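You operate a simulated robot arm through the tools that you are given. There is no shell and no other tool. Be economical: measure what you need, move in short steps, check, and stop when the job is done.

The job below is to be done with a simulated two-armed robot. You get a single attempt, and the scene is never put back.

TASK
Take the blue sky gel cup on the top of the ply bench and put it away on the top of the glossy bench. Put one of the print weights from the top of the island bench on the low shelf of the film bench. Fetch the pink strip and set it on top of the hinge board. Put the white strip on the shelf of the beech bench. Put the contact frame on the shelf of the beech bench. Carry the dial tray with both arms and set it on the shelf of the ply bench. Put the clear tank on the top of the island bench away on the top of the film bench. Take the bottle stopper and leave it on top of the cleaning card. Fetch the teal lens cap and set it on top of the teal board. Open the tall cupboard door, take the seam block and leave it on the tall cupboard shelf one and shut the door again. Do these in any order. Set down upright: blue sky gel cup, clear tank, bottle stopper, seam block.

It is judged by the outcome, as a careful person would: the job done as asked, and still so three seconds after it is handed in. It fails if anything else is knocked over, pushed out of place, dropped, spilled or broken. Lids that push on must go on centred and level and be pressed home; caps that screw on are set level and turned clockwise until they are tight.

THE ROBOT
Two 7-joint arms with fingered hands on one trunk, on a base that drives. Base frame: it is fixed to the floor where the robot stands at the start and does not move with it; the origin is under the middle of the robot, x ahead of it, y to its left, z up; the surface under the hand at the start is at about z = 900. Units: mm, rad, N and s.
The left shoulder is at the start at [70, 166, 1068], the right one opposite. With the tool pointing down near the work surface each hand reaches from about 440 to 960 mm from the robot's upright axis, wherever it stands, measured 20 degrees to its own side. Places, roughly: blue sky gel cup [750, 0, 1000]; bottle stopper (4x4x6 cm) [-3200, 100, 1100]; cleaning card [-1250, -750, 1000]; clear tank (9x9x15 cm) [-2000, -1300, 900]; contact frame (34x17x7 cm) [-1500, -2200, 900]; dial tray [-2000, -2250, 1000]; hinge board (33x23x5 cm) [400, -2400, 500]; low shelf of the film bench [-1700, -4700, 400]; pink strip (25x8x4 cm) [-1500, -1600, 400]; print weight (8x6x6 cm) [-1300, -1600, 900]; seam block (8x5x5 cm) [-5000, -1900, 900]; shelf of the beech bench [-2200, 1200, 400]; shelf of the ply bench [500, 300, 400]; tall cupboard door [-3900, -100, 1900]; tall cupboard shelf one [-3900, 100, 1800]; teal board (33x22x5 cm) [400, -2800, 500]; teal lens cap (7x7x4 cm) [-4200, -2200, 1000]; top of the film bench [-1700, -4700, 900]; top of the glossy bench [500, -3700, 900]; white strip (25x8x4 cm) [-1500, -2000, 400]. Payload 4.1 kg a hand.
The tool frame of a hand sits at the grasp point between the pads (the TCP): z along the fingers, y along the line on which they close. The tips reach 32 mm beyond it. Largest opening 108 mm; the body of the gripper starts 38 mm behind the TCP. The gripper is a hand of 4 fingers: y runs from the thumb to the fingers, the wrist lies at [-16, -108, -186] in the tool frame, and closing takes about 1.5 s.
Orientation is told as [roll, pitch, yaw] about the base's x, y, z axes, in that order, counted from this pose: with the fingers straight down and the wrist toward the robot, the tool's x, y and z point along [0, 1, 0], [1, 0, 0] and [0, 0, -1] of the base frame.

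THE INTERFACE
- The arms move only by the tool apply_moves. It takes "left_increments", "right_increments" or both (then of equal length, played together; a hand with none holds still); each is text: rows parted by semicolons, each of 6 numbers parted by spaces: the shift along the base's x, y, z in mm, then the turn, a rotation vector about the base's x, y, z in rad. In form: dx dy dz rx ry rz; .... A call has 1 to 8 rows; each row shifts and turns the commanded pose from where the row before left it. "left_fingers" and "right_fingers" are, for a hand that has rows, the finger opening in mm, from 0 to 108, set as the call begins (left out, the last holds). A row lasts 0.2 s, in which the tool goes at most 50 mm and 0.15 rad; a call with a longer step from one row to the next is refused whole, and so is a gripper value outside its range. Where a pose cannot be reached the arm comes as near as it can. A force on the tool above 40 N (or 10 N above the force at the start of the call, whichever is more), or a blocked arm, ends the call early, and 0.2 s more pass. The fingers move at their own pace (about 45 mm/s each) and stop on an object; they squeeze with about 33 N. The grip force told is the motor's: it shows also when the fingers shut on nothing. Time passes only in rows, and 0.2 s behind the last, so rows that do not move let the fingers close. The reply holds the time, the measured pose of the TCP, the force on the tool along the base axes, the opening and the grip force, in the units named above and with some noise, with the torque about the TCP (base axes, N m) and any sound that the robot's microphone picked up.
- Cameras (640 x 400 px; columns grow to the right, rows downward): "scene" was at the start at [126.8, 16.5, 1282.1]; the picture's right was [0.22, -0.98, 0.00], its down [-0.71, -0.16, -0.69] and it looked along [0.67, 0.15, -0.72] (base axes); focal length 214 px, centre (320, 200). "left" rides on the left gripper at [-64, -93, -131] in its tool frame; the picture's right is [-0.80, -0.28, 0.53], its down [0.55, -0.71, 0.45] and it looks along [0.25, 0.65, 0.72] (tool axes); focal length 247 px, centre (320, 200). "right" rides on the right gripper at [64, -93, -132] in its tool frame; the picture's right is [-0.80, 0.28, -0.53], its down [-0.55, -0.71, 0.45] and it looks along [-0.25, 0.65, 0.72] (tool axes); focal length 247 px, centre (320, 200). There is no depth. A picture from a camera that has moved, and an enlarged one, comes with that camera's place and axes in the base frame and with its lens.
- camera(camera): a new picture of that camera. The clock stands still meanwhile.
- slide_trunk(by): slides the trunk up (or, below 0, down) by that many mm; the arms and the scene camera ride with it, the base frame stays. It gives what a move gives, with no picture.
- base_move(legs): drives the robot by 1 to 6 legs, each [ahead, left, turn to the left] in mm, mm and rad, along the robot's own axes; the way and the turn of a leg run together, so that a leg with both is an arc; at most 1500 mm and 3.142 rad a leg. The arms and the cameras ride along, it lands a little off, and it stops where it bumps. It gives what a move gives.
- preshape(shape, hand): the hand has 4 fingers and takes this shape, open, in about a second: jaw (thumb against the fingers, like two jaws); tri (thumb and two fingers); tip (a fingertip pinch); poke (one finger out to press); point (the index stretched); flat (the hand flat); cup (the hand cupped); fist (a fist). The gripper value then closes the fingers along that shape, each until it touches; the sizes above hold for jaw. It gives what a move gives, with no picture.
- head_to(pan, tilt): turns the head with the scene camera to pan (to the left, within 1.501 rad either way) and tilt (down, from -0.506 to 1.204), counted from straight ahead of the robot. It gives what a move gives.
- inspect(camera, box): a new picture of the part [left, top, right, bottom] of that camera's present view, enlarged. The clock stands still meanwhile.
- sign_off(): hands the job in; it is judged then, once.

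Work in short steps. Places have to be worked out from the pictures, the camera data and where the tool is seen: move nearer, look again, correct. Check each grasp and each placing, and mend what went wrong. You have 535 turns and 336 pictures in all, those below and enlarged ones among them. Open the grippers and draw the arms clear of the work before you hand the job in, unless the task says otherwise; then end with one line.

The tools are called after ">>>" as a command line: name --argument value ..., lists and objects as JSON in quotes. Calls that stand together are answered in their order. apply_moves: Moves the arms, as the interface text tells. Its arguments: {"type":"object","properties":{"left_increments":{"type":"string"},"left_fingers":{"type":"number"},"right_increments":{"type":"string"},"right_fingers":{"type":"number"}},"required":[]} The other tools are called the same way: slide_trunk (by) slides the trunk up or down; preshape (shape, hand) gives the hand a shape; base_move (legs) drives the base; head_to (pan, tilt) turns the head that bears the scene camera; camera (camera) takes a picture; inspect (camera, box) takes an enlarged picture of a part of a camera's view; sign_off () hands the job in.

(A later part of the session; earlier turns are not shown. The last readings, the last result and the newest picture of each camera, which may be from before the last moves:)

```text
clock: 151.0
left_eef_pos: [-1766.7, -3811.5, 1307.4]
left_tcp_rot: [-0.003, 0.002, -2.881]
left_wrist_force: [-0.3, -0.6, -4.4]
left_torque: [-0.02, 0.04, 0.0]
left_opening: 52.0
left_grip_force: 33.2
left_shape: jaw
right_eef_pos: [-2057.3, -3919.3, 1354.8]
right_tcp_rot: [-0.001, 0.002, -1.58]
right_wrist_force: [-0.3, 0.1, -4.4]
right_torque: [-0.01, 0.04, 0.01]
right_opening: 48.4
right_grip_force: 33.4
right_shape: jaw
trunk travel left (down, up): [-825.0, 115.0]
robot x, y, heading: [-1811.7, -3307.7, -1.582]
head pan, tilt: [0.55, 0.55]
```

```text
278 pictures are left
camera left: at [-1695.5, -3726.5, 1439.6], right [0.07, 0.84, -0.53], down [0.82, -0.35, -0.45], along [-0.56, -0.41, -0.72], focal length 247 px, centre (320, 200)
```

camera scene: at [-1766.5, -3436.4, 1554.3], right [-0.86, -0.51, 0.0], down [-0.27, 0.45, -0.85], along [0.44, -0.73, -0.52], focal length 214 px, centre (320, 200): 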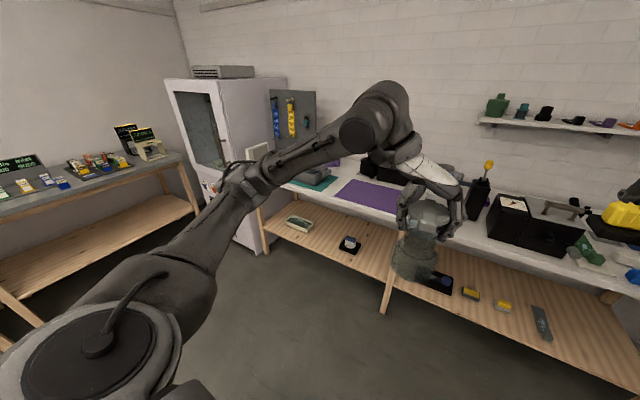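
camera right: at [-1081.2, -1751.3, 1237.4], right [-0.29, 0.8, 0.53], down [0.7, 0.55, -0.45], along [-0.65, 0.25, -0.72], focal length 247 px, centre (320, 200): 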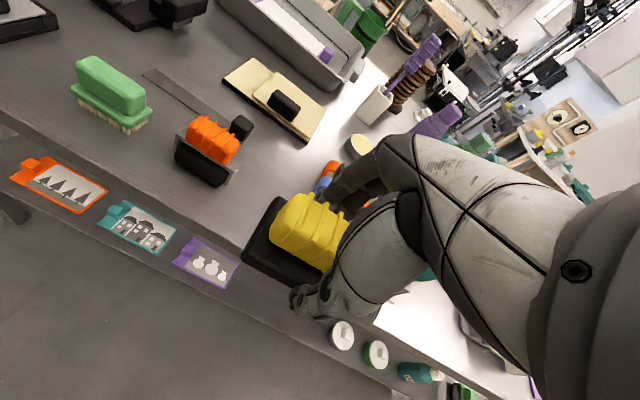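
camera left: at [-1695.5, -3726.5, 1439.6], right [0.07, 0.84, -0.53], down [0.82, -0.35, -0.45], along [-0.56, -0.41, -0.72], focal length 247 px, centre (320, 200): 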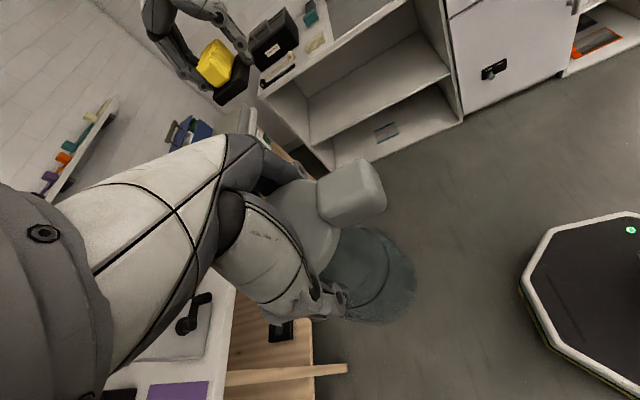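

I'll strafe 500 left to see the left half of the bench without the arm in the way.

>>> base_move --legs '[[0, 550, 0]]'

>>> head_to --pan -0.25 --tilt 0.55

>>> camera --camera "scene"

>>> head_to --pan 0.45 --tilt 0.6

>>> camera --camera "scene"

```text
clock: 154.2
left_eef_pos: [-1212.8, -3817.4, 1306.9]
left_tcp_rot: [-0.001, 0.001, -2.877]
left_wrist_force: [-0.8, 0.6, -3.6]
left_torque: [0.01, -0.02, 0.03]
left_opening: 51.9
left_grip_force: 33.1
left_shape: jaw
right_eef_pos: [-1500.8, -3924.3, 1354.7]
right_tcp_rot: [0.001, 0.002, -1.578]
right_wrist_force: [-0.1, -0.6, -3.2]
right_torque: [-0.03, 0.05, 0.01]
right_opening: 47.8
right_grip_force: 32.7
right_shape: jaw
trunk travel left (down, up): [-825.0, 115.0]
robot x, y, heading: [-1252.6, -3311.2, -1.579]
head pan, tilt: [0.55, 0.55]
```

```text
clock: 155.3
left_eef_pos: [-1211.9, -3816.7, 1307.3]
left_tcp_rot: [-0.001, 0.003, -2.877]
left_wrist_force: [0.3, 0.3, -4.6]
left_torque: [0.03, 0.02, 0.01]
left_opening: 52.1
left_grip_force: 32.9
left_shape: jaw
right_eef_pos: [-1500.0, -3925.2, 1354.9]
right_tcp_rot: [0.0, 0.002, -1.577]
right_wrist_force: [-0.3, 0.2, -4.7]
right_torque: [-0.03, 0.04, 0.03]
right_opening: 47.8
right_grip_force: 33.3
right_shape: jaw
trunk travel left (down, up): [-825.0, 115.0]
robot x, y, heading: [-1255.3, -3307.5, -1.577]
head pan, tilt: [-0.25, 0.55]
```

```text
277 pictures are left
camera scene: at [-1280.2, -3450.7, 1554.2], right [-0.97, 0.25, 0.0], down [0.13, 0.51, -0.85], along [-0.22, -0.82, -0.52], focal length 214 px, centre (320, 200)
```

scene: 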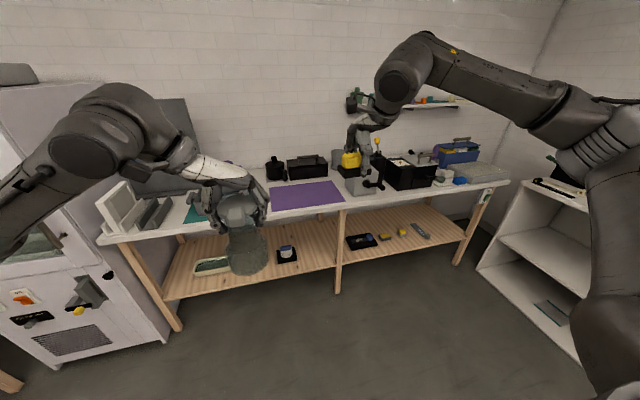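

```text
clock: 156.4
left_eef_pos: [-1211.4, -3817.0, 1306.5]
left_tcp_rot: [-0.001, 0.002, -2.876]
left_wrist_force: [0.4, 0.7, -5.1]
left_torque: [-0.01, 0.03, 0.03]
left_opening: 51.7
left_grip_force: 33.5
left_shape: jaw
right_eef_pos: [-1501.8, -3924.0, 1355.1]
right_tcp_rot: [0.001, 0.003, -1.578]
right_wrist_force: [-0.4, 0.8, -3.7]
right_torque: [0.04, 0.04, 0.03]
right_opening: 48.2
right_grip_force: 33.1
right_shape: jaw
trunk travel left (down, up): [-825.0, 115.0]
robot x, y, heading: [-1252.0, -3309.7, -1.573]
head pan, tilt: [0.45, 0.6]
```

```text
276 pictures are left
camera scene: at [-1219.3, -3443.7, 1549.7], right [-0.9, -0.43, 0.0], down [-0.24, 0.51, -0.82], along [0.35, -0.75, -0.57], focal length 214 px, centre (320, 200)
```

scene: 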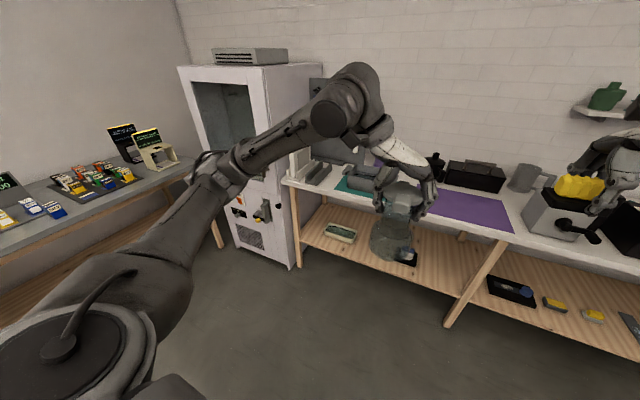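

A gap between the teal and purple mats may be behind the hand. I'll move the left hand aside (+x) and look again.

>>> apply_moves --left_increments "45 0 0 0 0 0;45 0 0 0 0 0;45 0 0 0 0 0;45 0 0 0 0 0;45 0 0 0 0 0"

>>> head_to --pan 0.1 --tilt 0.6

>>> inspect --camera "scene" --box '[200, 120, 480, 260]'

```text
clock: 157.6
left_eef_pos: [-984.3, -3816.0, 1307.6]
left_tcp_rot: [-0.002, 0.0, -2.878]
left_wrist_force: [0.5, 1.0, -4.6]
left_torque: [-0.07, 0.02, -0.01]
left_opening: 51.7
left_grip_force: 32.8
left_shape: jaw
right_eef_pos: [-1498.6, -3923.0, 1356.6]
right_tcp_rot: [-0.002, 0.0, -1.577]
right_wrist_force: [0.2, -0.1, -4.4]
right_torque: [-0.03, 0.07, 0.0]
right_opening: 48.0
right_grip_force: 32.8
right_shape: jaw
trunk travel left (down, up): [-825.0, 115.0]
robot x, y, heading: [-1254.1, -3306.4, -1.58]
head pan, tilt: [0.45, 0.6]
```

```text
clock: 158.4
left_eef_pos: [-986.9, -3817.8, 1307.3]
left_tcp_rot: [-0.002, 0.003, -2.876]
left_wrist_force: [0.1, -0.2, -4.2]
left_torque: [-0.03, -0.01, 0.01]
left_opening: 52.3
left_grip_force: 33.2
left_shape: jaw
right_eef_pos: [-1500.7, -3923.9, 1354.9]
right_tcp_rot: [0.002, 0.001, -1.579]
right_wrist_force: [0.6, 0.1, -4.8]
right_torque: [-0.02, 0.05, -0.03]
right_opening: 48.0
right_grip_force: 32.9
right_shape: jaw
trunk travel left (down, up): [-825.0, 115.0]
robot x, y, heading: [-1252.5, -3311.9, -1.577]
head pan, tilt: [0.099, 0.6]
```

```text
2.29 times, centred on (340, 190) of scene
camera zoom: at [-1249.2, -3452.1, 1549.7], right [-1.0, -0.09, 0.0], down [-0.05, 0.56, -0.82], along [0.08, -0.82, -0.57], focal length 490 px, centre (274, 223)
```

zoom: 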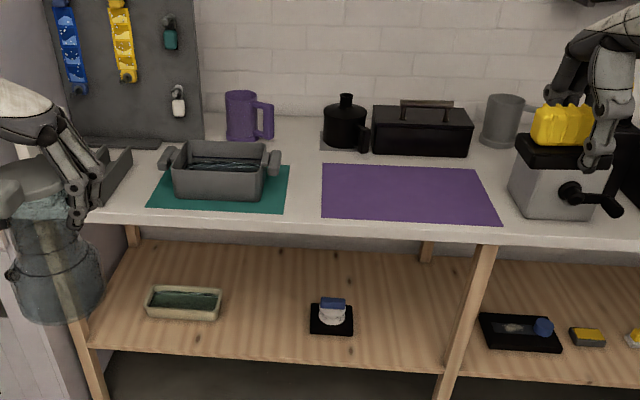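

Behind the mats there is a clear spot near [-1195, -4735], between the basket and the black bottle. I'll bring the tank back in line and drive up to the bench with everything high.

>>> apply_moves --left_increments "-42 0 0 0 0 0;-42 0 0 0 0 0;-42 0 0 0 0 0;-42 0 0 0 0 0;-42 0 0 0 0 0"

>>> base_move --legs '[[700, 0, 0]]'

>>> camera --camera "scene"

>>> camera --camera "left"

```text
clock: 159.7
left_eef_pos: [-1200.8, -3817.2, 1305.7]
left_tcp_rot: [-0.001, 0.003, -2.874]
left_wrist_force: [-0.5, 0.2, -4.6]
left_torque: [0.01, -0.01, 0.0]
left_opening: 51.8
left_grip_force: 33.2
left_shape: jaw
right_eef_pos: [-1503.0, -3924.9, 1353.4]
right_tcp_rot: [0.001, 0.004, -1.578]
right_wrist_force: [0.3, -0.9, -4.3]
right_torque: [0.01, 0.04, 0.01]
right_opening: 48.1
right_grip_force: 33.5
right_shape: jaw
trunk travel left (down, up): [-825.0, 115.0]
robot x, y, heading: [-1257.1, -3311.3, -1.581]
head pan, tilt: [0.099, 0.6]
```

```text
clock: 163.5
left_eef_pos: [-1208.4, -4520.8, 1305.8]
left_tcp_rot: [0.0, 0.003, -2.886]
left_wrist_force: [0.6, 0.2, -3.2]
left_torque: [-0.02, -0.01, 0.04]
left_opening: 52.1
left_grip_force: 33.1
left_shape: jaw
right_eef_pos: [-1515.9, -4625.3, 1354.6]
right_tcp_rot: [0.001, 0.002, -1.588]
right_wrist_force: [-0.7, -0.7, -5.0]
right_torque: [-0.02, 0.01, -0.02]
right_opening: 48.1
right_grip_force: 32.8
right_shape: jaw
trunk travel left (down, up): [-825.0, 115.0]
robot x, y, heading: [-1262.7, -4012.1, -1.592]
head pan, tilt: [0.099, 0.6]
```

```text
274 pictures are left
camera scene: at [-1258.5, -4154.3, 1549.9], right [-1.0, -0.08, 0.0], down [-0.05, 0.56, -0.82], along [0.07, -0.82, -0.57], focal length 214 px, centre (320, 200)
```

scene: 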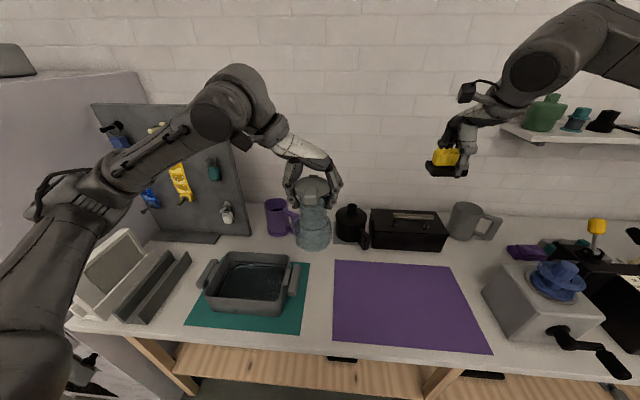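

```text
273 pictures are left
camera left: at [-1136.8, -4434.1, 1438.8], right [0.07, 0.84, -0.53], down [0.82, -0.35, -0.45], along [-0.57, -0.4, -0.72], focal length 247 px, centre (320, 200)
```

left: 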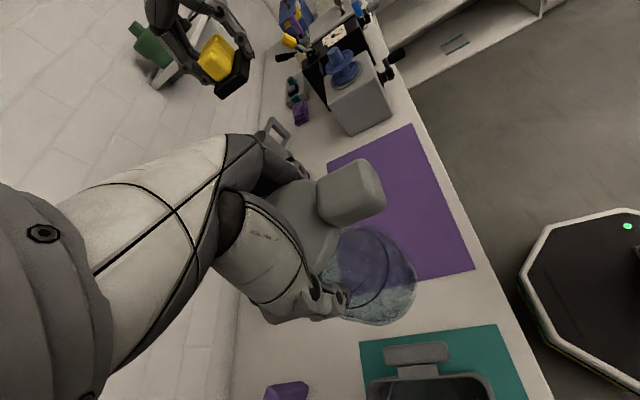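

From this nearer view the clear patch is centred at [-1190, -4745]. I'll carry the tank over it and lower partway.

>>> apply_moves --left_increments "3 -45 0 0 0 0;4 -45 0 0 0 0;4 -45 0 0 0 0;4 -45 0 0 0 0;3 -44 0 0 0 0;0 0 -48 0 0 0;0 0 -48 0 0 0;0 0 -48 0 0 0"

>>> apply_moves --left_increments "0 0 -48 0 0 0;0 0 -40 0 0 0"

>>> inspect --camera "scene" --box '[240, 160, 400, 300]'

>>> camera --camera "left"

```text
clock: 165.3
left_eef_pos: [-1190.4, -4746.0, 1160.0]
left_tcp_rot: [-0.002, 0.001, -2.887]
left_wrist_force: [0.5, -0.3, -4.0]
left_torque: [0.0, -0.04, 0.02]
left_opening: 52.0
left_grip_force: 32.3
left_shape: jaw
right_eef_pos: [-1515.5, -4626.1, 1353.7]
right_tcp_rot: [0.0, 0.002, -1.587]
right_wrist_force: [0.3, -0.6, -3.7]
right_torque: [0.02, 0.0, 0.0]
right_opening: 48.3
right_grip_force: 33.1
right_shape: jaw
trunk travel left (down, up): [-825.0, 115.0]
robot x, y, heading: [-1264.3, -4013.7, -1.585]
head pan, tilt: [0.099, 0.6]
```

```text
clock: 165.9
left_eef_pos: [-1190.8, -4746.5, 1070.8]
left_tcp_rot: [-0.001, 0.002, -2.887]
left_wrist_force: [-0.2, 0.5, -4.0]
left_torque: [0.02, 0.02, -0.01]
left_opening: 51.8
left_grip_force: 33.4
left_shape: jaw
right_eef_pos: [-1515.4, -4626.5, 1354.6]
right_tcp_rot: [0.001, 0.005, -1.588]
right_wrist_force: [0.3, -0.9, -4.7]
right_torque: [0.03, 0.04, -0.02]
right_opening: 47.8
right_grip_force: 33.0
right_shape: jaw
trunk travel left (down, up): [-825.0, 115.0]
robot x, y, heading: [-1262.6, -4014.7, -1.587]
head pan, tilt: [0.099, 0.6]
```

```text
2.86 times, centred on (320, 230) of scene
camera zoom: at [-1258.6, -4157.2, 1549.6], right [-1.0, -0.08, 0.0], down [-0.05, 0.56, -0.82], along [0.07, -0.82, -0.57], focal length 613 px, centre (320, 114)
```

zoom: 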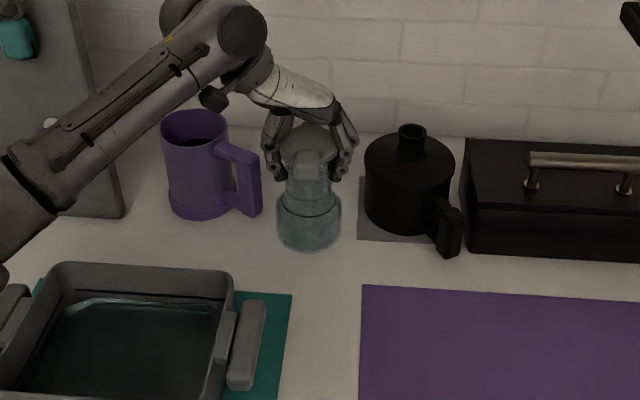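

```text
271 pictures are left
camera left: at [-1119.1, -4660.5, 1203.9], right [0.07, 0.84, -0.53], down [0.82, -0.35, -0.45], along [-0.57, -0.4, -0.72], focal length 247 px, centre (320, 200)
```

left: 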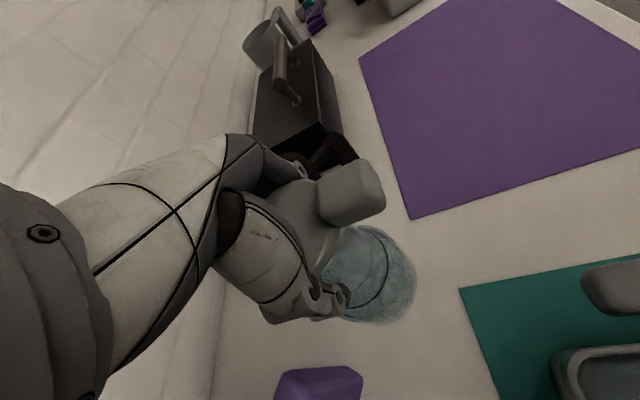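

Alignment looks good and the tank is clear of its neighbours. I'll lower it until it touches.

>>> apply_moves --left_increments "0 0 -20 0 0 0;0 0 -12 0 0 0;0 0 -4 0 0 0;0 0 -2 0 0 0;0 0 -2 0 0 0;0 0 -2 0 0 0"

```text
clock: 167.3
left_eef_pos: [-1191.3, -4744.1, 1032.7]
left_tcp_rot: [-0.001, 0.002, -2.887]
left_wrist_force: [0.1, 0.4, -4.4]
left_torque: [-0.01, -0.03, -0.02]
left_opening: 51.8
left_grip_force: 32.8
left_shape: jaw
right_eef_pos: [-1514.8, -4625.8, 1354.1]
right_tcp_rot: [0.0, 0.0, -1.59]
right_wrist_force: [-0.6, -0.3, -4.1]
right_torque: [0.0, 0.05, 0.0]
right_opening: 48.1
right_grip_force: 33.2
right_shape: jaw
trunk travel left (down, up): [-825.0, 115.0]
robot x, y, heading: [-1261.2, -4015.3, -1.59]
head pan, tilt: [0.099, 0.6]
```

>>> apply_moves --left_increments "0 0 -2 0 0 0;0 0 -2 0 0 0;0 0 -1.5 0 0 0"

```text
clock: 168.1
left_eef_pos: [-1191.0, -4745.2, 1026.8]
left_tcp_rot: [0.001, 0.001, -2.886]
left_wrist_force: [0.7, 1.0, 0.7]
left_torque: [-0.02, -0.01, 0.01]
left_opening: 51.9
left_grip_force: 32.9
left_shape: jaw
right_eef_pos: [-1515.0, -4624.7, 1355.6]
right_tcp_rot: [0.001, 0.001, -1.587]
right_wrist_force: [0.2, 0.3, -4.5]
right_torque: [0.0, 0.0, -0.02]
right_opening: 48.1
right_grip_force: 33.2
right_shape: jaw
trunk travel left (down, up): [-825.0, 115.0]
robot x, y, heading: [-1265.4, -4014.6, -1.587]
head pan, tilt: [0.099, 0.6]
```

The force has gone from -4 to +0.7 N, so the tank is standing. I'll open the hand and rise straight up.

>>> apply_moves --left_increments "0 0 -1 0 0 0;0 0 0 0 0 0;0 0 0 0 0 0;0 0 0 0 0 0;0 0 0 0 0 0;0 0 0 0 0 0" --left_fingers 104

>>> apply_moves --left_increments "0 0 15 0 0 0;0 0 25 0 0 0;0 0 35 0 0 0;0 0 45 0 0 0;0 0 48 0 0 0;0 0 48 0 0 0;0 48 0 0 0 0;0 48 0 0 0 0"

>>> inspect --camera "scene" --box '[240, 160, 400, 300]'

```text
clock: 169.5
left_eef_pos: [-1191.6, -4745.5, 1025.0]
left_tcp_rot: [-0.001, 0.0, -2.886]
left_wrist_force: [-0.1, -0.9, 0.3]
left_torque: [-0.02, -0.04, 0.01]
left_opening: 104.2
left_grip_force: 0.0
left_shape: jaw
right_eef_pos: [-1514.8, -4624.9, 1355.1]
right_tcp_rot: [0.001, 0.001, -1.588]
right_wrist_force: [-0.5, 0.2, -3.9]
right_torque: [-0.01, 0.04, 0.01]
right_opening: 48.3
right_grip_force: 32.9
right_shape: jaw
trunk travel left (down, up): [-825.0, 115.0]
robot x, y, heading: [-1265.6, -4021.7, -1.59]
head pan, tilt: [0.099, 0.6]
```

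```text
clock: 171.3
left_eef_pos: [-1191.2, -4647.8, 1243.7]
left_tcp_rot: [0.001, 0.001, -2.887]
left_wrist_force: [-0.4, 0.1, 0.0]
left_torque: [0.01, 0.02, 0.04]
left_opening: 104.1
left_grip_force: 0.0
left_shape: jaw
right_eef_pos: [-1513.5, -4623.7, 1355.4]
right_tcp_rot: [-0.001, 0.0, -1.588]
right_wrist_force: [0.0, 1.0, -4.4]
right_torque: [-0.02, 0.0, 0.01]
right_opening: 48.4
right_grip_force: 32.9
right_shape: jaw
trunk travel left (down, up): [-825.0, 115.0]
robot x, y, heading: [-1264.6, -4012.7, -1.59]
head pan, tilt: [0.099, 0.6]
```

```text
2.86 times, centred on (320, 230) of scene
camera zoom: at [-1257.2, -4152.8, 1550.0], right [-1.0, -0.08, 0.0], down [-0.05, 0.56, -0.83], along [0.07, -0.82, -0.56], focal length 613 px, centre (320, 114)
```

zoom: 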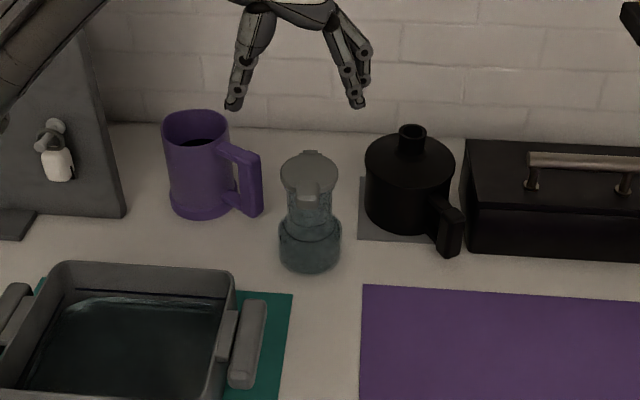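

The tank stands upright on the film bench, so that is done. Next is the weight on the low shelf: the free spot is around [-1550, -4500, 400]. I'll back off, shift right, and pull the left arm in.

>>> base_move --legs '[[-560, 0, 0], [0, -140, 0]]'

>>> apply_moves --left_increments "10 45 0 0 0 0;10 45 0 0 0 0;10 45 0 0 0 0;10 30 0 0 0 0"

>>> slide_trunk --by -700

>>> head_to --pan 0 --tilt 0.4

>>> camera --camera "scene"

```text
clock: 175.5
left_eef_pos: [-1319.8, -4082.9, 1243.2]
left_tcp_rot: [-0.003, 0.001, -2.889]
left_wrist_force: [0.2, 0.2, 0.5]
left_torque: [0.01, 0.0, -0.03]
left_opening: 103.6
left_grip_force: 0.1
left_shape: jaw
right_eef_pos: [-1644.2, -4057.5, 1354.8]
right_tcp_rot: [-0.001, 0.001, -1.591]
right_wrist_force: [0.5, 0.2, -3.4]
right_torque: [-0.02, 0.06, 0.01]
right_opening: 48.1
right_grip_force: 33.2
right_shape: jaw
trunk travel left (down, up): [-825.0, 115.0]
robot x, y, heading: [-1396.0, -3448.5, -1.586]
head pan, tilt: [0.099, 0.6]
```

```text
clock: 176.5
left_eef_pos: [-1281.2, -3916.8, 1244.6]
left_tcp_rot: [-0.002, -0.001, -2.89]
left_wrist_force: [-0.5, -0.3, -0.5]
left_torque: [0.0, 0.01, 0.0]
left_opening: 103.5
left_grip_force: 0.0
left_shape: jaw
right_eef_pos: [-1645.3, -4056.4, 1355.5]
right_tcp_rot: [0.0, 0.001, -1.592]
right_wrist_force: [-1.2, 0.6, -3.6]
right_torque: [-0.01, 0.04, 0.01]
right_opening: 48.1
right_grip_force: 32.5
right_shape: jaw
trunk travel left (down, up): [-825.0, 115.0]
robot x, y, heading: [-1392.7, -3448.9, -1.589]
head pan, tilt: [0.099, 0.6]
```

```text
refused: -700 is not a number from -400 to 400
```

```text
clock: 177.2
left_eef_pos: [-1282.9, -3918.9, 1243.5]
left_tcp_rot: [-0.001, 0.0, -2.889]
left_wrist_force: [-0.1, -0.1, 0.1]
left_torque: [-0.04, -0.02, -0.02]
left_opening: 104.1
left_grip_force: 0.0
left_shape: jaw
right_eef_pos: [-1646.0, -4057.8, 1353.2]
right_tcp_rot: [0.0, 0.001, -1.589]
right_wrist_force: [0.2, -0.9, -4.3]
right_torque: [0.01, 0.07, -0.04]
right_opening: 48.2
right_grip_force: 33.0
right_shape: jaw
trunk travel left (down, up): [-825.0, 115.0]
robot x, y, heading: [-1396.5, -3449.5, -1.588]
head pan, tilt: [0.0, 0.4]
```

```text
269 pictures are left
camera scene: at [-1397.4, -3592.9, 1568.0], right [-1.0, 0.02, 0.0], down [0.01, 0.39, -0.92], along [-0.02, -0.92, -0.39], focal length 214 px, centre (320, 200)
```

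scene: 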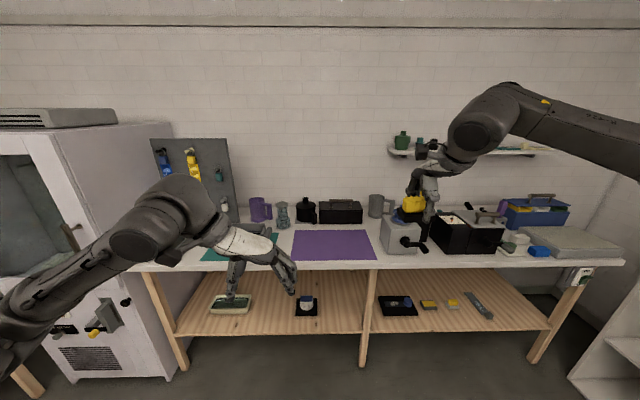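

The trunk slides at most 400 mm per call, so I'll lower it in two moves.

>>> slide_trunk --by -400

>>> slide_trunk --by -320

>>> camera --camera "scene"

```text
clock: 181.0
left_eef_pos: [-1283.2, -3918.7, 843.8]
left_tcp_rot: [0.0, 0.002, -2.89]
left_wrist_force: [0.2, 0.5, -0.1]
left_torque: [0.03, 0.01, -0.02]
left_opening: 103.7
left_grip_force: 0.0
left_shape: jaw
right_eef_pos: [-1646.8, -4058.6, 954.9]
right_tcp_rot: [-0.001, 0.004, -1.59]
right_wrist_force: [0.6, -0.4, -4.4]
right_torque: [0.0, 0.02, -0.03]
right_opening: 48.1
right_grip_force: 32.9
right_shape: jaw
trunk travel left (down, up): [-425.0, 515.0]
robot x, y, heading: [-1395.5, -3448.7, -1.593]
head pan, tilt: [0.0, 0.4]
```

```text
clock: 184.2
left_eef_pos: [-1282.2, -3916.7, 522.3]
left_tcp_rot: [-0.003, 0.002, -2.889]
left_wrist_force: [0.5, -0.5, 0.3]
left_torque: [0.04, 0.0, 0.0]
left_opening: 103.8
left_grip_force: 0.1
left_shape: jaw
right_eef_pos: [-1646.6, -4056.7, 634.0]
right_tcp_rot: [-0.001, 0.003, -1.59]
right_wrist_force: [0.5, 0.0, -4.5]
right_torque: [-0.02, 0.03, 0.02]
right_opening: 48.2
right_grip_force: 33.0
right_shape: jaw
trunk travel left (down, up): [-105.0, 835.0]
robot x, y, heading: [-1395.1, -3445.3, -1.591]
head pan, tilt: [0.0, 0.4]
```

```text
268 pictures are left
camera scene: at [-1397.7, -3592.5, 848.1], right [-1.0, 0.02, 0.0], down [0.01, 0.39, -0.92], along [-0.02, -0.92, -0.39], focal length 214 px, centre (320, 200)
```

scene: 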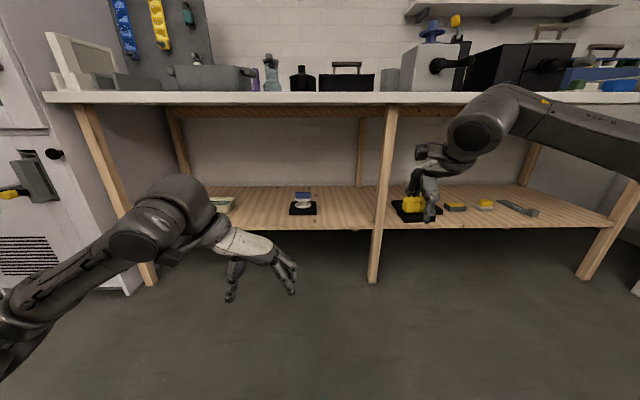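

The shelf front is at y≈-4400, the leg at x≈-1676 and the black-based cup ends at x≈-1400. I'll line the weight up at x≈-1545, lower it, and drive in 300.

>>> apply_moves --right_increments "25 0 -38 0 0 0;25 0 -38 0 0 0;25 0 -38 0 0 0;25 0 -36 0 0 0"

>>> base_move --legs '[[0, 0, 0.018], [300, 0, 0]]'

>>> camera --camera "scene"

>>> camera --camera "right"

```text
clock: 185.2
left_eef_pos: [-1283.5, -3919.0, 522.7]
left_tcp_rot: [-0.002, 0.002, -2.889]
left_wrist_force: [-0.6, 0.3, -0.5]
left_torque: [-0.04, 0.01, -0.03]
left_opening: 103.7
left_grip_force: 0.1
left_shape: jaw
right_eef_pos: [-1545.9, -4056.6, 484.7]
right_tcp_rot: [0.0, 0.001, -1.59]
right_wrist_force: [0.3, 1.3, -3.7]
right_torque: [0.0, 0.07, -0.03]
right_opening: 48.0
right_grip_force: 33.1
right_shape: jaw
trunk travel left (down, up): [-105.0, 835.0]
robot x, y, heading: [-1395.9, -3451.8, -1.594]
head pan, tilt: [0.0, 0.4]
```

```text
clock: 187.6
left_eef_pos: [-1273.6, -4217.4, 522.7]
left_tcp_rot: [-0.001, 0.0, -2.87]
left_wrist_force: [-0.4, 0.1, -0.3]
left_torque: [0.01, 0.01, 0.02]
left_opening: 104.0
left_grip_force: 0.1
left_shape: jaw
right_eef_pos: [-1533.1, -4361.3, 483.5]
right_tcp_rot: [0.001, 0.002, -1.57]
right_wrist_force: [-0.5, -0.1, -4.1]
right_torque: [0.02, 0.03, -0.02]
right_opening: 47.9
right_grip_force: 33.2
right_shape: jaw
trunk travel left (down, up): [-105.0, 835.0]
robot x, y, heading: [-1396.5, -3748.9, -1.57]
head pan, tilt: [0.0, 0.4]
```

```text
267 pictures are left
camera scene: at [-1395.0, -3894.7, 848.0], right [-1.0, 0.0, 0.0], down [0.0, 0.39, -0.92], along [0.0, -0.92, -0.39], focal length 214 px, centre (320, 200)
```

scene: 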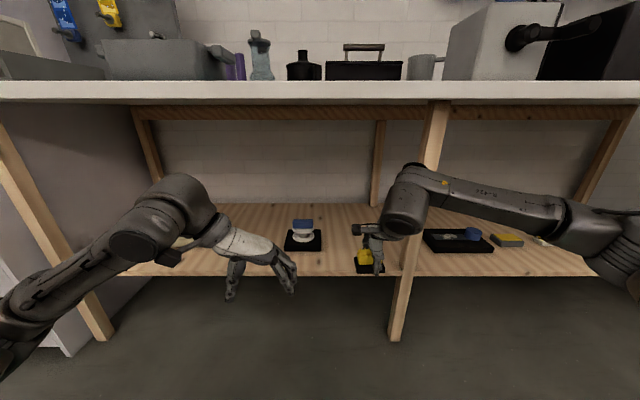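

```text
266 pictures are left
camera right: at [-1469.7, -4268.4, 616.0], right [-0.8, -0.28, 0.53], down [-0.55, 0.71, -0.45], along [-0.25, -0.65, -0.72], focal length 247 px, centre (320, 200)
```

right: 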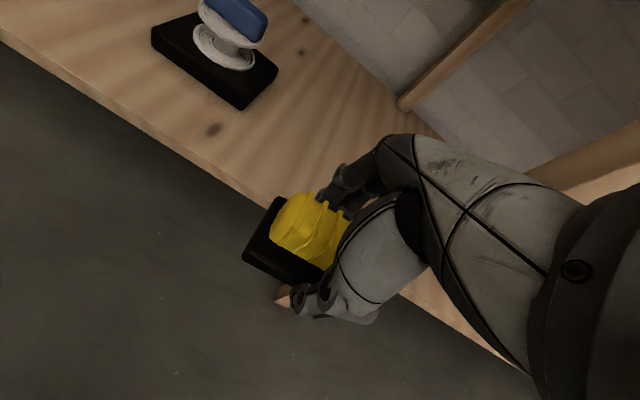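

The forearm comes in from the right and could touch the bench leg, so I'll back off, shift left, and reach in with a straighter arm.

>>> base_move --legs '[[-160, 110, 0]]'

>>> apply_moves --right_increments "-15 -40 0 0 0 0;-15 -40 0 0 0 0;-15 -40 0 0 0 0;-15 -40 0 0 0 0;-10 -40 0 0 0 0"

>>> camera --camera "scene"

>>> camera --camera "right"

```text
clock: 189.2
left_eef_pos: [-1163.5, -4058.2, 522.8]
left_tcp_rot: [-0.002, 0.002, -2.87]
left_wrist_force: [-0.2, 0.2, -0.1]
left_torque: [-0.01, -0.01, -0.03]
left_opening: 104.0
left_grip_force: 0.0
left_shape: jaw
right_eef_pos: [-1423.4, -4199.7, 484.7]
right_tcp_rot: [0.0, 0.002, -1.572]
right_wrist_force: [0.7, 1.4, -4.3]
right_torque: [0.03, 0.02, -0.02]
right_opening: 48.2
right_grip_force: 33.4
right_shape: jaw
trunk travel left (down, up): [-105.0, 835.0]
robot x, y, heading: [-1285.3, -3589.6, -1.57]
head pan, tilt: [0.0, 0.4]
```

```text
clock: 190.4
left_eef_pos: [-1164.2, -4057.6, 522.5]
left_tcp_rot: [-0.002, 0.0, -2.87]
left_wrist_force: [0.4, 0.5, -0.5]
left_torque: [0.02, 0.03, -0.02]
left_opening: 104.1
left_grip_force: 0.0
left_shape: jaw
right_eef_pos: [-1493.0, -4401.2, 482.1]
right_tcp_rot: [0.0, 0.002, -1.571]
right_wrist_force: [-1.1, -0.1, -3.7]
right_torque: [-0.01, 0.05, -0.01]
right_opening: 48.1
right_grip_force: 33.7
right_shape: jaw
trunk travel left (down, up): [-105.0, 835.0]
robot x, y, heading: [-1284.3, -3593.5, -1.574]
head pan, tilt: [0.0, 0.4]
```

```text
265 pictures are left
camera scene: at [-1284.9, -3734.1, 847.9], right [-1.0, 0.0, 0.0], down [0.0, 0.39, -0.92], along [0.0, -0.92, -0.39], focal length 214 px, centre (320, 200)
```

scene: 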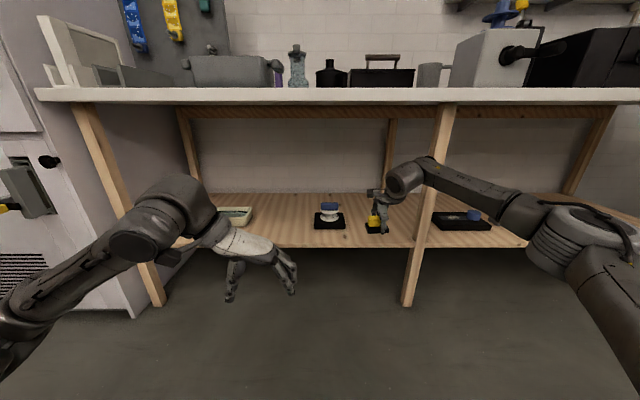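

```text
264 pictures are left
camera right: at [-1429.5, -4307.8, 614.2], right [-0.8, -0.28, 0.53], down [-0.55, 0.71, -0.45], along [-0.25, -0.65, -0.72], focal length 247 px, centre (320, 200)
```

right: 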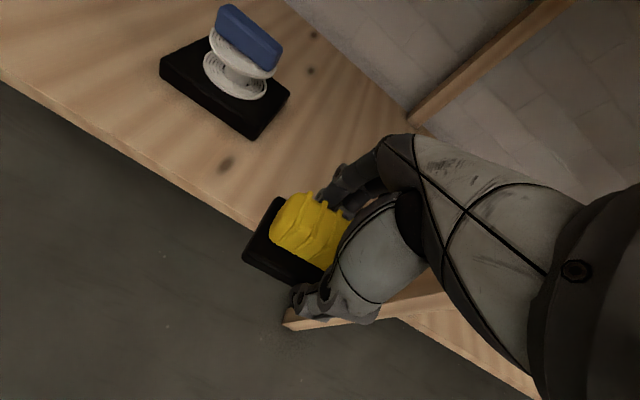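

The wrist is well left of the leg, and by my estimate the forearm stays about 140 mm in front of it. I'll reach in a further 85 mm and lower the weight.

>>> apply_moves --right_increments "-5 -30 0 0 0 0;-5 -30 0 0 0 0;0 -28 0 0 0 0;0 0 -20 0 0 0;0 0 -15 0 0 0"

>>> camera --camera "right"

>>> inspect --camera "scene" --box '[280, 150, 480, 290]'

```text
clock: 191.6
left_eef_pos: [-1164.4, -4056.2, 522.9]
left_tcp_rot: [0.0, 0.001, -2.87]
left_wrist_force: [-0.3, 1.0, 0.7]
left_torque: [-0.02, -0.01, 0.01]
left_opening: 103.9
left_grip_force: 0.1
left_shape: jaw
right_eef_pos: [-1504.6, -4487.7, 447.3]
right_tcp_rot: [0.001, 0.002, -1.571]
right_wrist_force: [-0.4, -0.4, -4.1]
right_torque: [0.0, 0.01, -0.01]
right_opening: 47.9
right_grip_force: 33.0
right_shape: jaw
trunk travel left (down, up): [-105.0, 835.0]
robot x, y, heading: [-1285.3, -3588.3, -1.574]
head pan, tilt: [0.0, 0.4]
```

```text
263 pictures are left
camera right: at [-1440.1, -4395.6, 580.0], right [-0.8, -0.28, 0.53], down [-0.55, 0.71, -0.45], along [-0.25, -0.65, -0.72], focal length 247 px, centre (320, 200)
```

right: 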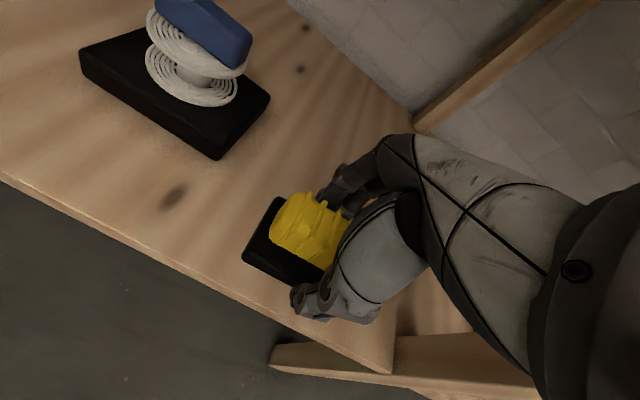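

```text
2.86 times, centred on (380, 220) of scene
camera zoom: at [-1284.8, -3734.2, 848.0], right [-1.0, 0.0, 0.0], down [0.0, 0.39, -0.92], along [0.0, -0.92, -0.39], focal length 613 px, centre (149, 143)
```

zoom: 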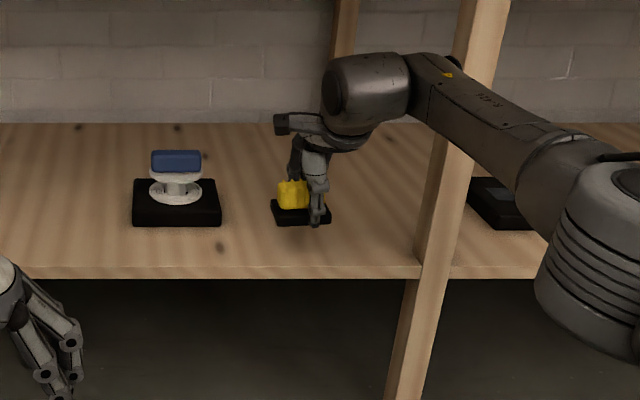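

The weight is over the shelf. I'll lower it gently to contact.

>>> apply_moves --right_increments "0 0 -4 0 0 0;0 0 -3 0 0 0;0 0 -3 0 0 0;0 0 -2 0 0 0;0 0 -2 0 0 0"

```text
clock: 192.8
left_eef_pos: [-1162.8, -4057.8, 522.5]
left_tcp_rot: [0.0, 0.002, -2.871]
left_wrist_force: [0.4, -0.9, -0.3]
left_torque: [0.0, -0.01, 0.01]
left_opening: 104.1
left_grip_force: 0.1
left_shape: jaw
right_eef_pos: [-1504.5, -4486.7, 434.6]
right_tcp_rot: [-0.001, 0.001, -1.57]
right_wrist_force: [0.9, 0.2, -3.9]
right_torque: [0.01, 0.05, -0.02]
right_opening: 47.8
right_grip_force: 33.4
right_shape: jaw
trunk travel left (down, up): [-105.0, 835.0]
robot x, y, heading: [-1283.7, -3587.5, -1.568]
head pan, tilt: [0.0, 0.4]
```

>>> apply_moves --right_increments "0 0 -3 0 0 0;0 0 -3 0 0 0;0 0 -3 0 0 0;0 0 -3 0 0 0;0 0 -3 0 0 0;0 0 -3 0 0 0"

```text
clock: 194.2
left_eef_pos: [-1164.2, -4057.9, 522.6]
left_tcp_rot: [-0.002, 0.002, -2.87]
left_wrist_force: [-0.4, 0.6, 0.2]
left_torque: [-0.03, 0.02, 0.02]
left_opening: 104.0
left_grip_force: 0.0
left_shape: jaw
right_eef_pos: [-1504.4, -4489.6, 416.1]
right_tcp_rot: [0.001, 0.002, -1.572]
right_wrist_force: [-0.1, -0.5, -4.1]
right_torque: [-0.03, 0.07, -0.01]
right_opening: 48.1
right_grip_force: 33.2
right_shape: jaw
trunk travel left (down, up): [-105.0, 835.0]
robot x, y, heading: [-1280.9, -3588.0, -1.573]
head pan, tilt: [0.0, 0.4]
```

>>> apply_moves --right_increments "0 0 -3 0 0 0;0 0 -3 0 0 0;0 0 -3 0 0 0;0 0 -3 0 0 0;0 0 -3 0 0 0;0 0 -3 0 0 0"

>>> camera --camera "right"

```text
clock: 195.6
left_eef_pos: [-1164.2, -4057.1, 522.8]
left_tcp_rot: [-0.002, 0.002, -2.871]
left_wrist_force: [0.6, -0.8, -0.1]
left_torque: [0.03, 0.02, -0.01]
left_opening: 104.0
left_grip_force: 0.1
left_shape: jaw
right_eef_pos: [-1504.1, -4488.9, 400.4]
right_tcp_rot: [0.0, 0.003, -1.57]
right_wrist_force: [0.3, 0.2, -4.7]
right_torque: [-0.03, 0.08, -0.01]
right_opening: 47.7
right_grip_force: 33.0
right_shape: jaw
trunk travel left (down, up): [-105.0, 835.0]
robot x, y, heading: [-1285.4, -3591.1, -1.572]
head pan, tilt: [0.0, 0.4]
```

```text
261 pictures are left
camera right: at [-1440.0, -4395.5, 530.4], right [-0.8, -0.28, 0.53], down [-0.55, 0.71, -0.45], along [-0.25, -0.65, -0.72], focal length 247 px, centre (320, 200)
```

right: 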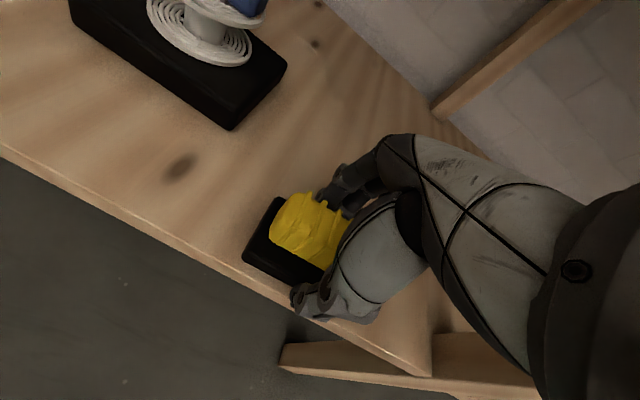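

Two views put the shelf at z≈350 and its front edge at y≈-4450, so the weight is still at the very edge. I'll rise 15 mm, drive in 75 mm and check.

>>> apply_moves --right_increments "0 0 15 0 0 0"

>>> base_move --legs '[[75, 0, 0]]'

>>> camera --camera "right"

>>> camera --camera "scene"

```text
clock: 196.0
left_eef_pos: [-1163.4, -4057.0, 523.4]
left_tcp_rot: [-0.001, 0.002, -2.869]
left_wrist_force: [0.5, -0.2, 0.1]
left_torque: [0.01, 0.02, -0.02]
left_opening: 104.1
left_grip_force: 0.1
left_shape: jaw
right_eef_pos: [-1502.9, -4489.4, 414.8]
right_tcp_rot: [-0.001, 0.0, -1.571]
right_wrist_force: [0.0, -1.2, -4.1]
right_torque: [0.0, 0.03, -0.01]
right_opening: 47.8
right_grip_force: 33.3
right_shape: jaw
trunk travel left (down, up): [-105.0, 835.0]
robot x, y, heading: [-1283.2, -3586.5, -1.569]
head pan, tilt: [0.0, 0.4]
```

```text
clock: 197.0
left_eef_pos: [-1164.3, -4132.4, 523.2]
left_tcp_rot: [-0.002, 0.001, -2.869]
left_wrist_force: [0.4, 0.6, 0.4]
left_torque: [-0.02, 0.01, 0.01]
left_opening: 104.1
left_grip_force: 0.1
left_shape: jaw
right_eef_pos: [-1503.5, -4562.9, 413.6]
right_tcp_rot: [-0.002, 0.002, -1.572]
right_wrist_force: [0.9, -0.1, -4.3]
right_torque: [0.02, 0.04, -0.01]
right_opening: 48.1
right_grip_force: 33.1
right_shape: jaw
trunk travel left (down, up): [-105.0, 835.0]
robot x, y, heading: [-1280.2, -3663.1, -1.566]
head pan, tilt: [0.0, 0.4]
```

```text
260 pictures are left
camera right: at [-1439.3, -4470.1, 544.8], right [-0.8, -0.28, 0.53], down [-0.55, 0.71, -0.45], along [-0.25, -0.65, -0.72], focal length 247 px, centre (320, 200)
```

right: 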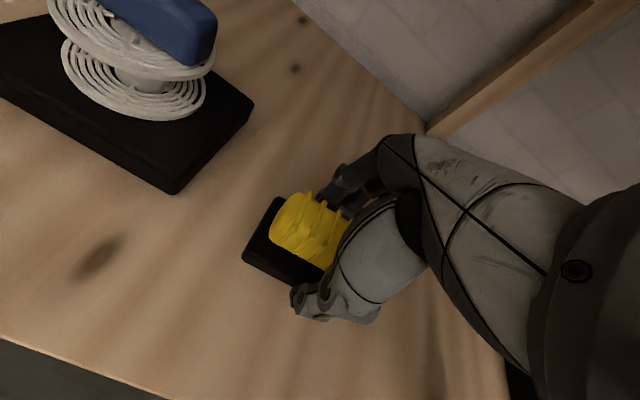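

```text
259 pictures are left
camera scene: at [-1284.7, -3808.9, 847.9], right [-1.0, 0.0, 0.0], down [0.0, 0.39, -0.92], along [0.0, -0.92, -0.39], focal length 214 px, centre (320, 200)
```

scene: 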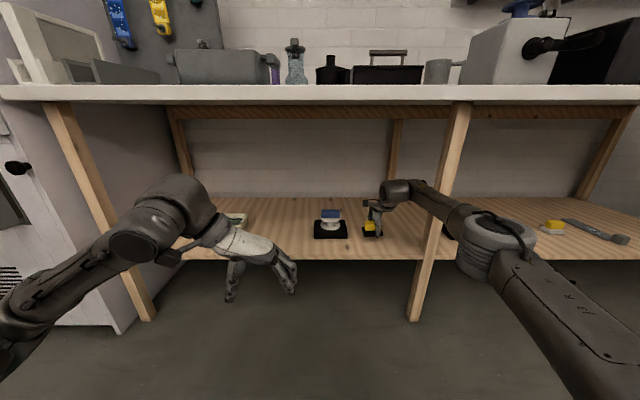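

The weight is now well inside the shelf. I'll lower it to about z=386.

>>> apply_moves --right_increments "0 0 -8 0 0 0;0 0 -8 0 0 0;0 0 -4 0 0 0;0 0 -3 0 0 0;0 0 -3 0 0 0;0 0 -2 0 0 0;0 0 -2 0 0 0"

```text
clock: 198.6
left_eef_pos: [-1164.2, -4132.1, 523.1]
left_tcp_rot: [0.001, 0.0, -2.87]
left_wrist_force: [-0.1, 0.4, 0.0]
left_torque: [-0.04, 0.0, 0.01]
left_opening: 104.0
left_grip_force: 0.1
left_shape: jaw
right_eef_pos: [-1503.6, -4562.3, 385.6]
right_tcp_rot: [0.0, 0.0, -1.571]
right_wrist_force: [-1.1, 0.3, 3.6]
right_torque: [-0.03, -0.13, 0.05]
right_opening: 47.9
right_grip_force: 32.6
right_shape: jaw
trunk travel left (down, up): [-105.0, 835.0]
robot x, y, heading: [-1286.4, -3664.2, -1.574]
head pan, tilt: [0.0, 0.4]
```

It's in contact at 385.6. I'll open the hand and rise, then back out.

>>> apply_moves --right_increments "0 0 -0.5 0 0 0;0 0 0 0 0 0;0 0 0 0 0 0;0 0 0 0 0 0;0 0 0 0 0 0;0 0 0 0 0 0" --right_fingers 104

>>> apply_moves --right_increments "0 0 20 0 0 0;0 0 35 0 0 0;0 0 40 0 0 0;0 0 30 0 0 0"

>>> base_move --legs '[[-500, 0, 0]]'

>>> inspect --camera "scene" --box '[240, 100, 480, 260]'

```text
clock: 200.0
left_eef_pos: [-1162.5, -4130.3, 523.6]
left_tcp_rot: [0.001, 0.004, -2.869]
left_wrist_force: [0.5, 0.4, -1.0]
left_torque: [0.03, 0.04, -0.02]
left_opening: 103.9
left_grip_force: 0.0
left_shape: jaw
right_eef_pos: [-1504.3, -4563.0, 383.8]
right_tcp_rot: [0.0, 0.002, -1.569]
right_wrist_force: [0.2, -0.6, 1.1]
right_torque: [-0.04, 0.03, 0.0]
right_opening: 103.6
right_grip_force: 0.0
right_shape: jaw
trunk travel left (down, up): [-105.0, 835.0]
robot x, y, heading: [-1284.3, -3664.4, -1.575]
head pan, tilt: [0.0, 0.4]
```

```text
clock: 201.0
left_eef_pos: [-1163.2, -4131.8, 523.8]
left_tcp_rot: [0.001, 0.003, -2.869]
left_wrist_force: [0.0, 0.5, -0.9]
left_torque: [-0.01, -0.05, -0.02]
left_opening: 104.1
left_grip_force: 0.0
left_shape: jaw
right_eef_pos: [-1502.6, -4561.4, 507.8]
right_tcp_rot: [0.0, 0.001, -1.572]
right_wrist_force: [0.1, 0.5, -0.6]
right_torque: [-0.03, -0.03, -0.03]
right_opening: 103.8
right_grip_force: 0.1
right_shape: jaw
trunk travel left (down, up): [-105.0, 835.0]
robot x, y, heading: [-1283.5, -3664.5, -1.572]
head pan, tilt: [0.0, 0.4]
```

```text
clock: 203.9
left_eef_pos: [-1163.2, -3629.3, 524.0]
left_tcp_rot: [-0.002, 0.002, -2.867]
left_wrist_force: [-0.8, -0.8, -0.4]
left_torque: [-0.02, 0.0, 0.03]
left_opening: 104.0
left_grip_force: 0.0
left_shape: jaw
right_eef_pos: [-1501.0, -4060.1, 508.6]
right_tcp_rot: [0.0, 0.0, -1.57]
right_wrist_force: [-0.1, 0.4, -0.2]
right_torque: [0.0, 0.0, -0.03]
right_opening: 103.9
right_grip_force: 0.0
right_shape: jaw
trunk travel left (down, up): [-105.0, 835.0]
robot x, y, heading: [-1284.5, -3162.7, -1.564]
head pan, tilt: [0.0, 0.4]
```

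```text
2.50 times, centred on (360, 180) of scene
camera zoom: at [-1284.9, -3306.3, 848.1], right [-1.0, 0.0, 0.0], down [0.0, 0.39, -0.92], along [0.0, -0.92, -0.39], focal length 536 px, centre (220, 250)
```

zoom: 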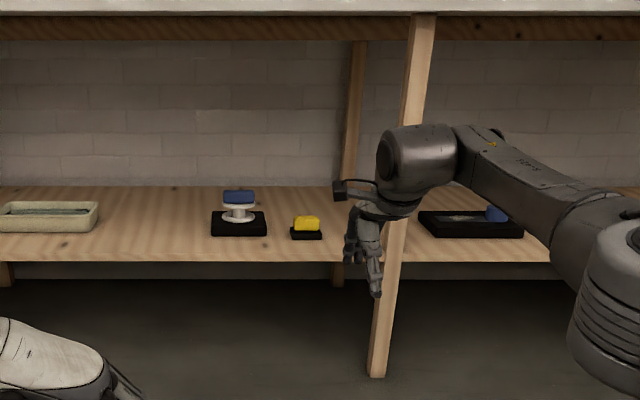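

The weight sits properly on the low shelf, so that is done. Next are the strips on the island's low shelf: I'll pull the right arm in and drive to the aisle facing -x.

>>> apply_moves --right_increments "-10 48 0 0 0 0;-10 48 0 0 0 0;-10 48 0 0 0 0;-10 48 0 0 0 0;0 48 0 0 0 0;0 48 0 0 0 0;0 48 0 0 0 0;0 40 0 0 0 0"

>>> base_move --legs '[[0, 740, 0], [0, 0, -1.571], [0, -1200, 0]]'

>>> head_to --pan 0 --tilt 0.5

>>> camera --camera "scene"

```text
clock: 205.7
left_eef_pos: [-1163.3, -3630.0, 523.2]
left_tcp_rot: [0.0, 0.001, -2.867]
left_wrist_force: [0.5, 0.3, 0.1]
left_torque: [0.02, 0.0, 0.01]
left_opening: 103.9
left_grip_force: 0.0
left_shape: jaw
right_eef_pos: [-1541.6, -3684.0, 508.5]
right_tcp_rot: [-0.001, 0.002, -1.569]
right_wrist_force: [0.3, -0.2, 0.3]
right_torque: [0.01, 0.02, 0.0]
right_opening: 103.9
right_grip_force: 0.1
right_shape: jaw
trunk travel left (down, up): [-105.0, 835.0]
robot x, y, heading: [-1278.9, -3158.0, -1.567]
head pan, tilt: [0.0, 0.4]
```

```text
clock: 219.3
left_eef_pos: [-1014.8, -2088.4, 523.3]
left_tcp_rot: [0.0, 0.003, 1.857]
left_wrist_force: [0.4, 0.0, 0.0]
left_torque: [-0.02, -0.03, 0.0]
left_opening: 103.9
left_grip_force: 0.1
left_shape: jaw
right_eef_pos: [-1074.0, -1711.8, 507.5]
right_tcp_rot: [-0.001, 0.0, -3.128]
right_wrist_force: [0.3, 0.6, 0.0]
right_torque: [0.04, -0.02, 0.02]
right_opening: 103.8
right_grip_force: 0.1
right_shape: jaw
trunk travel left (down, up): [-105.0, 835.0]
robot x, y, heading: [-548.1, -1962.8, -3.128]
head pan, tilt: [0.0, 0.4]
```

```text
clock: 220.0
left_eef_pos: [-1014.8, -2088.0, 523.5]
left_tcp_rot: [0.001, 0.002, 1.858]
left_wrist_force: [0.0, 0.5, -0.1]
left_torque: [0.01, 0.0, 0.0]
left_opening: 103.8
left_grip_force: 0.2
left_shape: jaw
right_eef_pos: [-1075.4, -1711.4, 508.3]
right_tcp_rot: [-0.001, 0.0, -3.128]
right_wrist_force: [1.5, -0.8, -0.1]
right_torque: [-0.01, -0.01, 0.0]
right_opening: 103.9
right_grip_force: 0.0
right_shape: jaw
trunk travel left (down, up): [-105.0, 835.0]
robot x, y, heading: [-551.3, -1962.5, -3.123]
head pan, tilt: [0.0, 0.499]
```

```text
257 pictures are left
camera scene: at [-691.8, -1965.2, 839.0], right [-0.01, 1.0, 0.0], down [0.48, 0.01, -0.88], along [-0.88, -0.01, -0.48], focal length 214 px, centre (320, 200)
```

scene: 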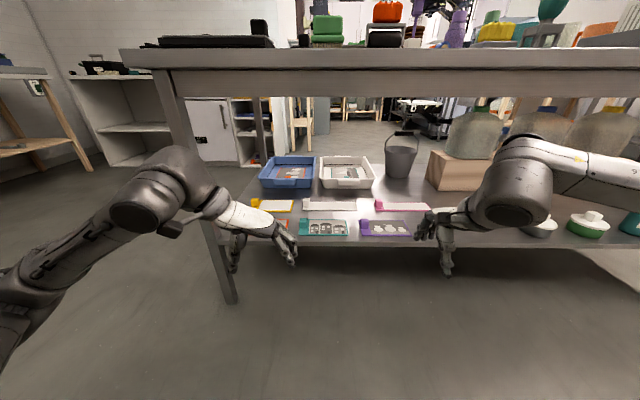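

>>> inspect --camera "scene" --box '[240, 140, 480, 260]'

```text
2.67 times, centred on (360, 200) of scene
camera zoom: at [-691.8, -1965.2, 839.0], right [-0.01, 1.0, 0.0], down [0.48, 0.01, -0.88], along [-0.88, -0.01, -0.48], focal length 572 px, centre (213, 200)
```

zoom: 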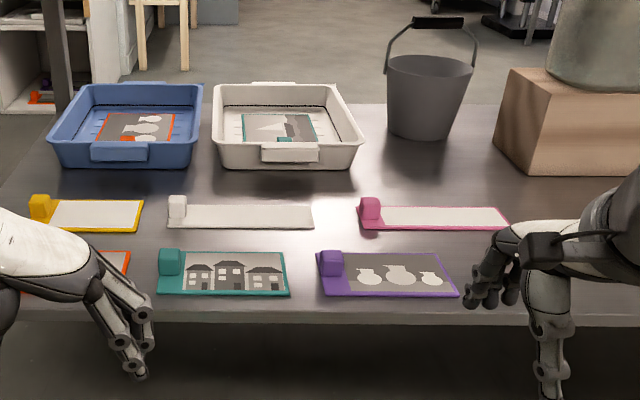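

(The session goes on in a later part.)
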